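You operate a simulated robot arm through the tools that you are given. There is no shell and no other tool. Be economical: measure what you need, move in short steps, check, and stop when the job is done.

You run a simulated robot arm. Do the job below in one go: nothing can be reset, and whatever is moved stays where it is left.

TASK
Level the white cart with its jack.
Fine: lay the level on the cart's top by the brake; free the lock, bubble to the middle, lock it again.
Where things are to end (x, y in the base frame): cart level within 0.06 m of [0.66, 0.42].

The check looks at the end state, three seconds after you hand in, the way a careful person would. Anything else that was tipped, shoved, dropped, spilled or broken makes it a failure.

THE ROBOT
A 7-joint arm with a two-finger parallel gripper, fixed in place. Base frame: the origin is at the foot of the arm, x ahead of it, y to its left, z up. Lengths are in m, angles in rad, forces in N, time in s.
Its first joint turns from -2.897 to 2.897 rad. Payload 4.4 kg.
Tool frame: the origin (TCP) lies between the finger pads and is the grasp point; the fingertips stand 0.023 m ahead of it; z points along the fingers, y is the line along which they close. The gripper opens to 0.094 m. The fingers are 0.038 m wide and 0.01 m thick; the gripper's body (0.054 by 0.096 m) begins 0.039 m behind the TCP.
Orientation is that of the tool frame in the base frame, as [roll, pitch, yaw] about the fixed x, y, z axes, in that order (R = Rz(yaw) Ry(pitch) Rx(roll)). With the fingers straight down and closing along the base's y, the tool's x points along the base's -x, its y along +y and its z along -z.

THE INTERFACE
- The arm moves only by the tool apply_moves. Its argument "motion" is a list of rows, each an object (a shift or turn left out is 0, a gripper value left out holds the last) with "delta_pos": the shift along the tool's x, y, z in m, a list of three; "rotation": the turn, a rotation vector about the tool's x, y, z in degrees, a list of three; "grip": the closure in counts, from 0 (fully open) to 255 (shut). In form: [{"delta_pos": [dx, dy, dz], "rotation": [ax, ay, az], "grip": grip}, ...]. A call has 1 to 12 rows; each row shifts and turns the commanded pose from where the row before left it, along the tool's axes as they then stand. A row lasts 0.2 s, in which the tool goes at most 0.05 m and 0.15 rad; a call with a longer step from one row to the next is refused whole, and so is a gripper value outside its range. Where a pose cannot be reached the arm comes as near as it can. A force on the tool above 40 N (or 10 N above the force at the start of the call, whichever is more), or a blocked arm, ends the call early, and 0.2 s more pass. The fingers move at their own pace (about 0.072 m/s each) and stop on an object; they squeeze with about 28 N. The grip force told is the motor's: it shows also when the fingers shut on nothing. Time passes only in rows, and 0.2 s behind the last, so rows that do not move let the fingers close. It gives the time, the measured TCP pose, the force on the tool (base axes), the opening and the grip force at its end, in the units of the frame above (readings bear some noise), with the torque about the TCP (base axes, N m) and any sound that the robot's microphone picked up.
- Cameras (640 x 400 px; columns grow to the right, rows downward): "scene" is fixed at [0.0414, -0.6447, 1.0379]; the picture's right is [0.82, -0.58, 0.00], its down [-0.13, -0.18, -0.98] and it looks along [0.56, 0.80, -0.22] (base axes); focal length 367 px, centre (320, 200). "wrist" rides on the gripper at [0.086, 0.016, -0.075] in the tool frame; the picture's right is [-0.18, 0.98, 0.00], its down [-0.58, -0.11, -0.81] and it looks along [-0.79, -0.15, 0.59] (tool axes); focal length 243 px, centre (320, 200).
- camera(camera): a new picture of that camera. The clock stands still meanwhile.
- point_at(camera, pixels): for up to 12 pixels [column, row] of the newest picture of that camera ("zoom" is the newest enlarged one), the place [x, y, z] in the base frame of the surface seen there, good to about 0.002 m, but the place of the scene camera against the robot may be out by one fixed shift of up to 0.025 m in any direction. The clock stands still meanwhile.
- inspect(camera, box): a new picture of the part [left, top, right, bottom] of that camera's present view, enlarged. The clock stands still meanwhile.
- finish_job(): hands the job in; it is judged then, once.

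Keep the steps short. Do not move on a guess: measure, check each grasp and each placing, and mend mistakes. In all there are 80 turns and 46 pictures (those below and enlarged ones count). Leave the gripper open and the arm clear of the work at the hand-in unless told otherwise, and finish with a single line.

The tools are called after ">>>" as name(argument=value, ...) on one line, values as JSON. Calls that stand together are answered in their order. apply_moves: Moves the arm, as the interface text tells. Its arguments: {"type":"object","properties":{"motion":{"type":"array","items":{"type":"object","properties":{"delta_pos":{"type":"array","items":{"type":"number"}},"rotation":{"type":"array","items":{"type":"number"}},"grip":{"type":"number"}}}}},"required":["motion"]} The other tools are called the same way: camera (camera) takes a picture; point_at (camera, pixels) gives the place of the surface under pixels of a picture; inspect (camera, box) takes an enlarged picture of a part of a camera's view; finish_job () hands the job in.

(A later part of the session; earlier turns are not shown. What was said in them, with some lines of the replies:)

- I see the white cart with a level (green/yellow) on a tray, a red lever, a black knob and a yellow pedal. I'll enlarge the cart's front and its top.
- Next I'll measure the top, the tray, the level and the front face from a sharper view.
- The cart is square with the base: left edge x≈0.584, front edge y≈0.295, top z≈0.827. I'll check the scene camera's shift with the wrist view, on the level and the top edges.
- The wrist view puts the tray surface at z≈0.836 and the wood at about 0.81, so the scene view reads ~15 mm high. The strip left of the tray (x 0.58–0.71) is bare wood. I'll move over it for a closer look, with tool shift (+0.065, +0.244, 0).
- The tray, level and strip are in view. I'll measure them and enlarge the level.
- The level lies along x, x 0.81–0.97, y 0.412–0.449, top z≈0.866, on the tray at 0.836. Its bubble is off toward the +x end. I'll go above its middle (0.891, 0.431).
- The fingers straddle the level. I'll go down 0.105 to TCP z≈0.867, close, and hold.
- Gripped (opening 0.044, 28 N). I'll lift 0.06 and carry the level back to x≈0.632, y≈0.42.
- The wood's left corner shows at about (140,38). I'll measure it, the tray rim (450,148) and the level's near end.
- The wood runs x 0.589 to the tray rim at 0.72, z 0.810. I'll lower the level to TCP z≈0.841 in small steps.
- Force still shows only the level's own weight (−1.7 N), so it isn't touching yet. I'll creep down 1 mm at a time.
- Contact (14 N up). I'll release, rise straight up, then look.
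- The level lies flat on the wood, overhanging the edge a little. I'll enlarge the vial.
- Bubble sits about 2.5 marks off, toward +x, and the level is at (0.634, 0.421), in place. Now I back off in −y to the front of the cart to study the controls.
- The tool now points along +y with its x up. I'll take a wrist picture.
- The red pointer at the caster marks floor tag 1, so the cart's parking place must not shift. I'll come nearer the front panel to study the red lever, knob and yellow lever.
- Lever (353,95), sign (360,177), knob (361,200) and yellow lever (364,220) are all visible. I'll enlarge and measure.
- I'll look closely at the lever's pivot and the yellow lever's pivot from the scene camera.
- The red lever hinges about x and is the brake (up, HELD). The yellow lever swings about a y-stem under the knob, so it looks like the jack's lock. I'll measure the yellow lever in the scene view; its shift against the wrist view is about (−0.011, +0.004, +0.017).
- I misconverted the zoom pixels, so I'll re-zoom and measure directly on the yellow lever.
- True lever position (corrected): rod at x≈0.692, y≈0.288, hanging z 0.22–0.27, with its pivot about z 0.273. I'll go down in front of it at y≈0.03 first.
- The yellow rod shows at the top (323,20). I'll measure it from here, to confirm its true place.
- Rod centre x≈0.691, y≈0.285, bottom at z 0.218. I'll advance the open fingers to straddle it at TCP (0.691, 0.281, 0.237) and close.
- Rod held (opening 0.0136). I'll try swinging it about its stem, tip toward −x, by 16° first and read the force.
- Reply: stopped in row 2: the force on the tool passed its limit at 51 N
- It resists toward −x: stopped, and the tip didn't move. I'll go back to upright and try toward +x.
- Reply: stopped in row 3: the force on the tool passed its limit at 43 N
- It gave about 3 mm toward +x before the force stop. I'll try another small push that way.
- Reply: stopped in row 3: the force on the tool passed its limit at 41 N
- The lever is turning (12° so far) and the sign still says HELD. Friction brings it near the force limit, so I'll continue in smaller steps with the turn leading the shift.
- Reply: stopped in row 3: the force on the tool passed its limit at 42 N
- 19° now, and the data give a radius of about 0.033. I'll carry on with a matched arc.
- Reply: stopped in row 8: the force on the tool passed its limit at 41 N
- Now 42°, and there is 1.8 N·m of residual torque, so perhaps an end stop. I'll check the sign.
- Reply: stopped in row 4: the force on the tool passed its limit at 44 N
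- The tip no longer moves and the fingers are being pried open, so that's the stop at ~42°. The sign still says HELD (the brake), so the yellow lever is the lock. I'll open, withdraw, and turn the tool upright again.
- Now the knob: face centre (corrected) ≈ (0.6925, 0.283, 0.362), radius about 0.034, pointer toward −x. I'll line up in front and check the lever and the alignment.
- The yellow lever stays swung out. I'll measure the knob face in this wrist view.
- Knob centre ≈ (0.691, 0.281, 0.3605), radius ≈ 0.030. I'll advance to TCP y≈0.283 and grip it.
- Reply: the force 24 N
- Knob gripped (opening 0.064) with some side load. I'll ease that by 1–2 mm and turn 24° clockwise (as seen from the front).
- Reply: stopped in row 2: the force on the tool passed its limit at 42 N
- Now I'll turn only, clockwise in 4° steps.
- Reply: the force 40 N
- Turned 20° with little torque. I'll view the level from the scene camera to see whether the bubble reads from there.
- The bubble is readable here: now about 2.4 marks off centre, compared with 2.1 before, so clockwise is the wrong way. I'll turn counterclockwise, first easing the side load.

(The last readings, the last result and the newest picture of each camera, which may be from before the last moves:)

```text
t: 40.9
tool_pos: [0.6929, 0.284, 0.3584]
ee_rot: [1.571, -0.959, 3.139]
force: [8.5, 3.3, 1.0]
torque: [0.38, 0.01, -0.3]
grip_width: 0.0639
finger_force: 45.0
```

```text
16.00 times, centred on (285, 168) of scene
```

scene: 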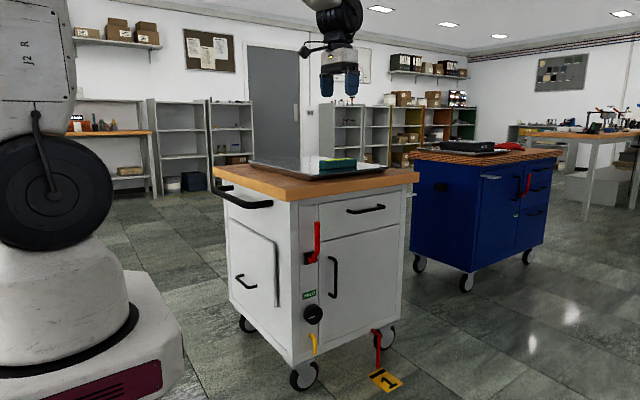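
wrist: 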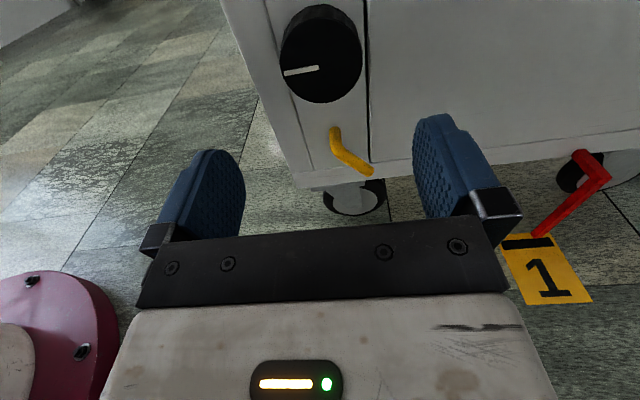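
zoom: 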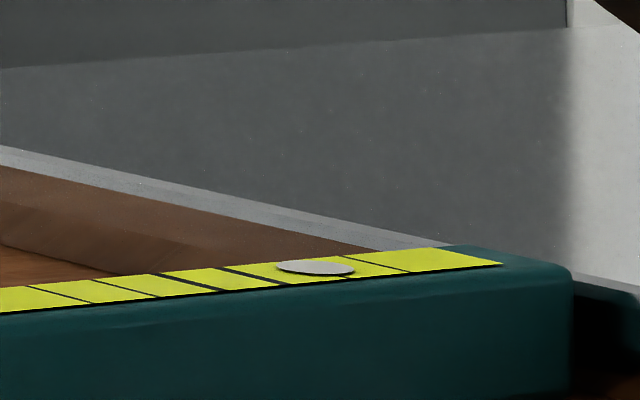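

The bubble moved from column 377 to 316; the centre is about 220. That's about 1.1 px per degree, so roughly 87° more. I'll turn another 55°.

>>> apply_moves(motion=[{"rotation": [0, 0, -5]}, {"rotation": [0, 0, -5]}, {"rotation": [0, 0, -5]}, {"rotation": [0, 0, -5]}, {"rotation": [0, 0, -5]}, {"rotation": [0, 0, -5]}, {"rotation": [0, 0, -5]}, {"rotation": [0, 0, -5]}, {"rotation": [0, 0, -5]}, {"rotation": [0, 0, -5]}, {"rotation": [0, 0, -5]}, {}])

>>> inspect(camera="scene", box=[255, 155, 295, 180])

```text
t: 42.5
tool_pos: [0.6942, 0.2841, 0.3587]
ee_rot: [1.57, -0.357, -3.141]
force: [-0.9, 1.1, 6.2]
torque: [-0.65, 0.03, -0.14]
grip_width: 0.0639
finger_force: 45.5
stopped in row 8: the force on the tool passed its limit at 41 N (the readings are from after the stop); the commanded pose is now the measured one
```

```text
16.00 times, centred on (275, 168) of scene
```

zoom: 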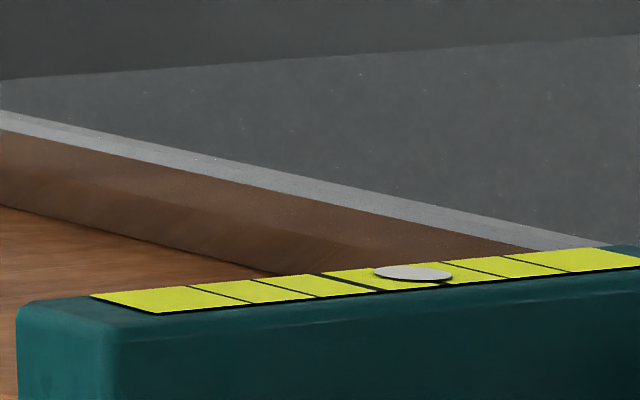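

The bubble now sits on the second thick line (413); the centre is ≈381. Recent rate is ~1.8 px/deg, so about 17° more. I'll turn 15°.

>>> apply_moves(motion=[{"rotation": [0, 0, -3]}, {"rotation": [0, 0, -3]}, {"rotation": [0, 0, -3]}, {"rotation": [0, 0, -3]}, {"rotation": [0, 0, -3]}, {}])

>>> inspect(camera="scene", box=[255, 155, 295, 180])

```text
t: 44.0
tool_pos: [0.6936, 0.2837, 0.3588]
ee_rot: [1.57, -0.095, -3.142]
force: [-1.1, -8.5, 12.5]
torque: [-0.34, 0.0, 0.02]
grip_width: 0.0636
finger_force: 45.5
```

```text
16.00 times, centred on (275, 168) of scene
```

zoom: 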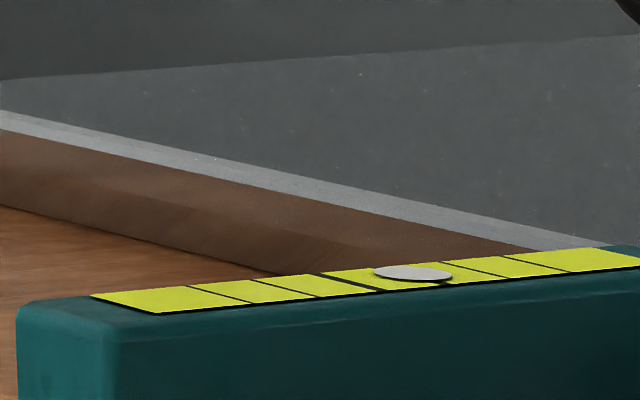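

The bubble hasn't moved for those 15°. Either the fingers slipped or the knob works in steps, so I'll look at the knob's pointer.

>>> inspect(camera="scene", box=[295, 285, 345, 330])

```text
8.89 times, centred on (320, 308) of scene
```

zoom: 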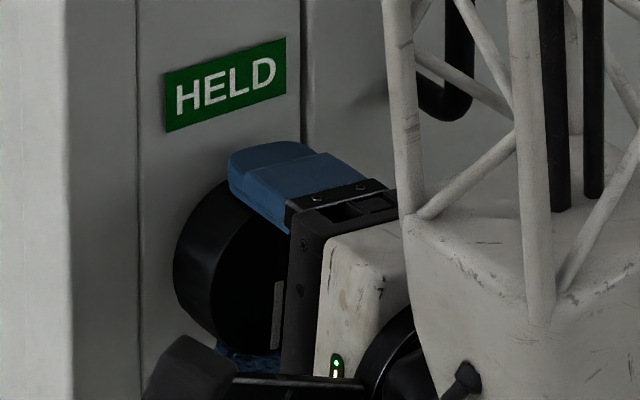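

The pointer is straight down, so there was no slip: the knob is ~85° counterclockwise. I'll turn 9° more, wait, and look again.

>>> apply_moves(motion=[{"rotation": [0, 0, -3]}, {"rotation": [0, 0, -3]}, {"rotation": [0, 0, -3]}, {}, {}, {}])

>>> inspect(camera="scene", box=[255, 155, 295, 180])

```text
t: 45.4
tool_pos: [0.694, 0.2841, 0.3601]
ee_rot: [1.569, 0.062, 3.141]
force: [-7.1, -19.7, 34.1]
torque: [0.56, 0.08, 0.14]
grip_width: 0.0641
finger_force: 45.6
```

```text
16.00 times, centred on (275, 168) of scene
```

zoom: 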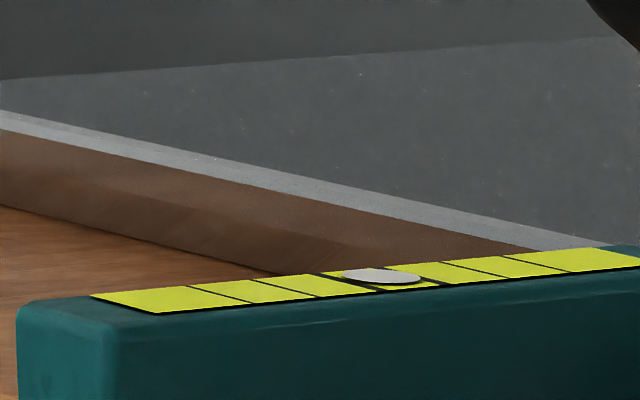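

The bubble (382) is now midway between the thick lines (351 and 415). The knob works in clicks of about 25° and half a mark each, so I'll seat the click with 5° more while easing the load, then let go.

>>> apply_moves(motion=[{"delta_pos": [0, 0.001, -0.0005], "rotation": [0, 0, -2]}, {"rotation": [0, 0, -2]}, {"rotation": [0, 0, -1]}, {}, {"grip": 0}, {}, {}, {"delta_pos": [0, 0, -0.03]}, {"delta_pos": [0, 0, -0.045]}, {"delta_pos": [0, 0, -0.045]}, {}])

>>> inspect(camera="scene", box=[255, 155, 295, 180])

```text
t: 47.8
tool_pos: [0.6948, 0.1636, 0.3592]
ee_rot: [1.57, 0.148, 3.141]
force: [-0.1, -0.4, -0.6]
torque: [-0.02, 0.0, -0.04]
grip_width: 0.0939
finger_force: 0.0
```

```text
16.00 times, centred on (275, 168) of scene
```

zoom: 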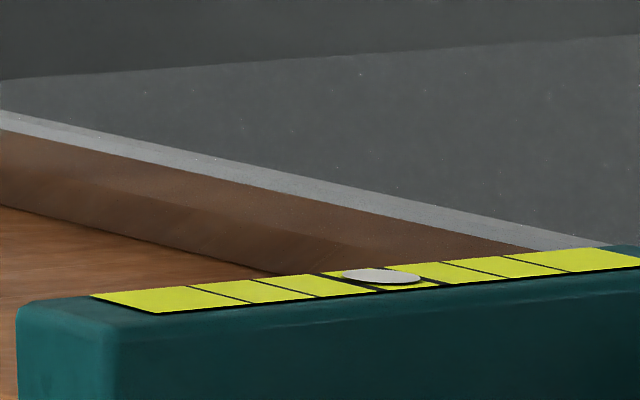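

The bubble stays in the middle with the gripper off. Now to relock: I'll turn the tool to match the yellow lever (−42°) and place it before the lever at (0.713, 0.164, 0.246).

>>> apply_moves(motion=[{"rotation": [0, 0, 8]}, {"rotation": [0, 0, 8]}, {"rotation": [0, 0, 8]}, {"rotation": [0, 0, 8]}, {"rotation": [0, 0, 8]}, {"rotation": [0, 0, 8]}, {"rotation": [0, 0, 8]}, {"delta_pos": [-0.032, -0.021, 0]}, {"delta_pos": [-0.032, -0.021, 0]}, {"delta_pos": [-0.032, -0.021, 0]}, {}])

>>> camera(camera="wrist")

```text
t: 50.1
tool_pos: [0.7134, 0.1643, 0.2455]
ee_rot: [1.569, -0.829, 3.14]
force: [-0.5, -0.6, 0.9]
torque: [0.01, -0.01, 0.0]
grip_width: 0.0939
finger_force: 0.0
```

```text
6 pictures are left
```

wrist: 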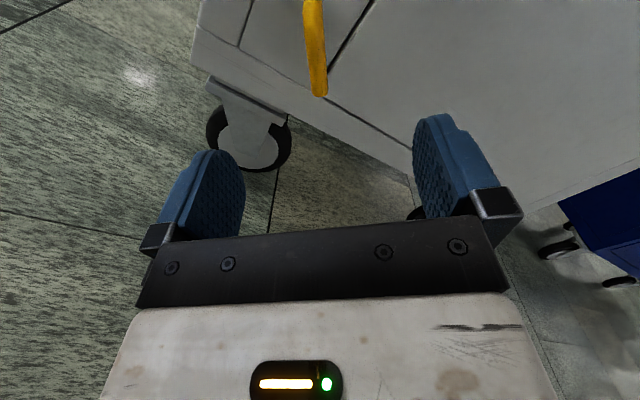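

The rod (315,50) is lined up with the tool. I'll measure it to confirm.

>>> point_at(camera="wrist", pixels=[[313, 10], [316, 50], [319, 90]])

```text
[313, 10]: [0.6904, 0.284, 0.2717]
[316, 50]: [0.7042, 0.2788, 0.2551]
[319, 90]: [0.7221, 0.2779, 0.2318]
```

The rod passes within 2 mm of the TCP line. I'll advance 0.117, close, and let it settle.

>>> apply_moves(motion=[{"delta_pos": [0, 0, 0.04]}, {"delta_pos": [0, 0, 0.04]}, {"delta_pos": [0, 0, 0.025]}, {"delta_pos": [0, 0, 0.011]}, {"grip": 255}, {}, {}, {}, {}])

>>> apply_moves(motion=[{"delta_pos": [0.0001, -0.0017, 0], "rotation": [0, 0, 3]}, {"delta_pos": [0.0001, -0.0017, 0], "rotation": [0, 0, 3]}, {"delta_pos": [0.0001, -0.0017, 0], "rotation": [0, 0, 3]}, {"delta_pos": [0.0001, -0.0017, 0], "rotation": [0, 0, 3]}, {"delta_pos": [0.0001, -0.0017, 0], "rotation": [0, 0, 3]}, {"delta_pos": [0.0001, -0.0017, 0], "rotation": [0, 0, 3]}, {"delta_pos": [0.0001, -0.0017, 0], "rotation": [0, 0, 3]}, {"delta_pos": [0.0001, -0.0017, 0], "rotation": [0, 0, 3]}])

```text
t: 52.1
tool_pos: [0.7123, 0.2806, 0.2469]
ee_rot: [1.57, -0.83, 3.141]
force: [0.0, 4.9, 0.4]
torque: [-0.1, 1.57, -0.07]
grip_width: 0.0142
finger_force: 45.3
```

```text
t: 53.7
tool_pos: [0.7043, 0.2802, 0.2424]
ee_rot: [1.571, -1.172, 3.141]
force: [3.0, 3.5, -4.9]
torque: [0.4, 0.01, 0.23]
grip_width: 0.0138
finger_force: 45.3
stopped in row 7: the force on the tool passed its limit at 42 N (the readings are from after the stop); the commanded pose is now the measured one
```

Moving back well (now 23° from upright). I'll continue the same arc.

>>> apply_moves(motion=[{"delta_pos": [0.0001, -0.0017, 0], "rotation": [0, 0, 3]}, {"delta_pos": [0.0001, -0.0017, 0], "rotation": [0, 0, 3]}, {"delta_pos": [0.0001, -0.0017, 0], "rotation": [0, 0, 3]}, {"delta_pos": [0.0001, -0.0017, 0], "rotation": [0, 0, 3]}, {"delta_pos": [0.0001, -0.0017, 0], "rotation": [0, 0, 3]}, {"delta_pos": [0.0001, -0.0017, 0], "rotation": [0, 0, 3]}, {"delta_pos": [0.0001, -0.0017, 0], "rotation": [0, 0, 3]}, {"delta_pos": [0.0001, -0.0017, 0], "rotation": [0, 0, 3]}])

```text
t: 55.2
tool_pos: [0.6944, 0.2795, 0.2388]
ee_rot: [1.582, -1.492, 3.131]
force: [4.2, 5.4, -6.7]
torque: [-0.09, 0.11, 0.06]
grip_width: 0.0137
finger_force: 44.9
stopped in row 7: the force on the tool passed its limit at 42 N (the readings are from after the stop); the commanded pose is now the measured one
```

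4.5° still to go, so I'll push on to the stop.

>>> apply_moves(motion=[{"delta_pos": [0, -0.0017, 0], "rotation": [0, 0, 3]}, {"delta_pos": [0, -0.0017, 0], "rotation": [0, 0, 3]}, {"delta_pos": [0, -0.0017, 0], "rotation": [0, 0, 3]}, {"delta_pos": [0, -0.001, 0], "rotation": [0, 0, 3]}, {}])

```text
t: 56.1
tool_pos: [0.6912, 0.2799, 0.2394]
ee_rot: [-1.583, -1.467, 0.011]
force: [5.6, 3.2, -6.9]
torque: [-0.14, -2.03, 0.01]
grip_width: 0.0165
finger_force: 45.1
stopped in row 4: the force on the tool passed its limit at 42 N (the readings are from after the stop); the commanded pose is now the measured one
```

It is hard against the down stop (−2 N·m, fingers prying), as at the start. I'll release, back straight out, and look.

>>> apply_moves(motion=[{"grip": 0}, {}, {}, {"delta_pos": [0, 0, -0.03]}, {"delta_pos": [0, 0, -0.045]}, {"delta_pos": [0, 0, -0.045]}, {"delta_pos": [0, 0, -0.045]}, {"delta_pos": [0, 0, -0.045]}, {"delta_pos": [0, -0.04, -0.03]}, {"delta_pos": [0, -0.04, -0.02]}, {}])

>>> inspect(camera="scene", box=[280, 280, 350, 360])

>>> inspect(camera="scene", box=[255, 155, 295, 180])

```text
t: 58.5
tool_pos: [0.611, 0.0189, 0.2471]
ee_rot: [-1.576, -1.464, 0.002]
force: [-0.2, -0.6, 0.2]
torque: [0.03, -0.01, 0.0]
grip_width: 0.0941
finger_force: 0.1
```

```text
5.00 times, centred on (315, 320) of scene
```

zoom: 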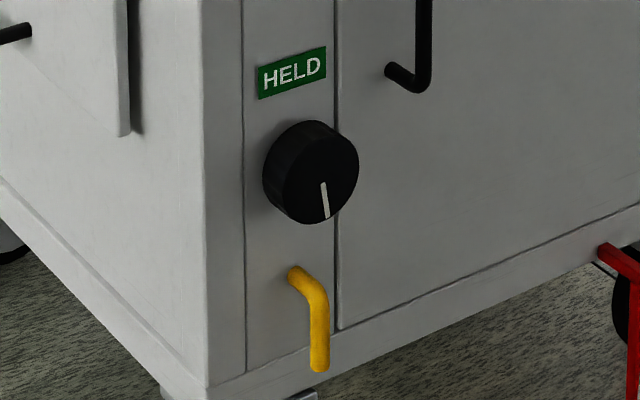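

```text
16.00 times, centred on (275, 168) of scene
```

zoom: 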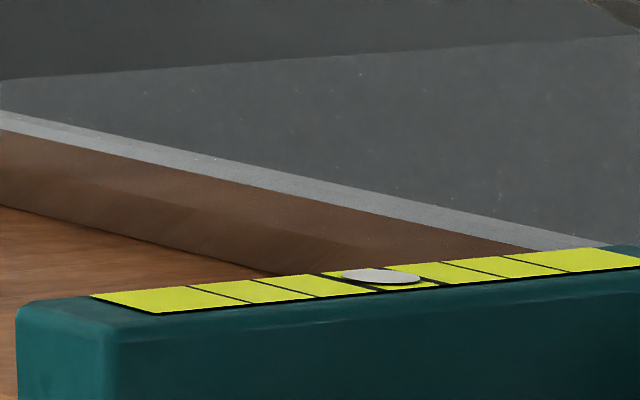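

The lock is down again, the brake reads HELD and the bubble is centred. I'll take one last overall check.

>>> camera(camera="scene")

```text
3 pictures are left
```

scene: 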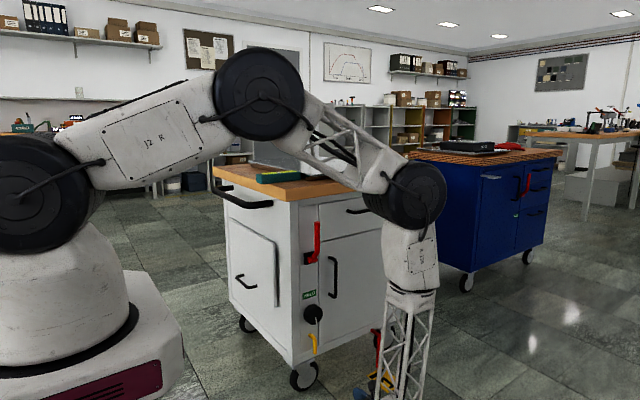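

The cart stands at its mark, everything is in place, and the arm is clear with the gripper open. I'm handing in.

>>> finish_job()

```text
The job is handed in.
```

The white cart is level: the level lies on its top at about (0.634, 0.421) with the bubble centred, the jack lock is closed again, the brake still reads HELD, and the arm is clear with the gripper open.
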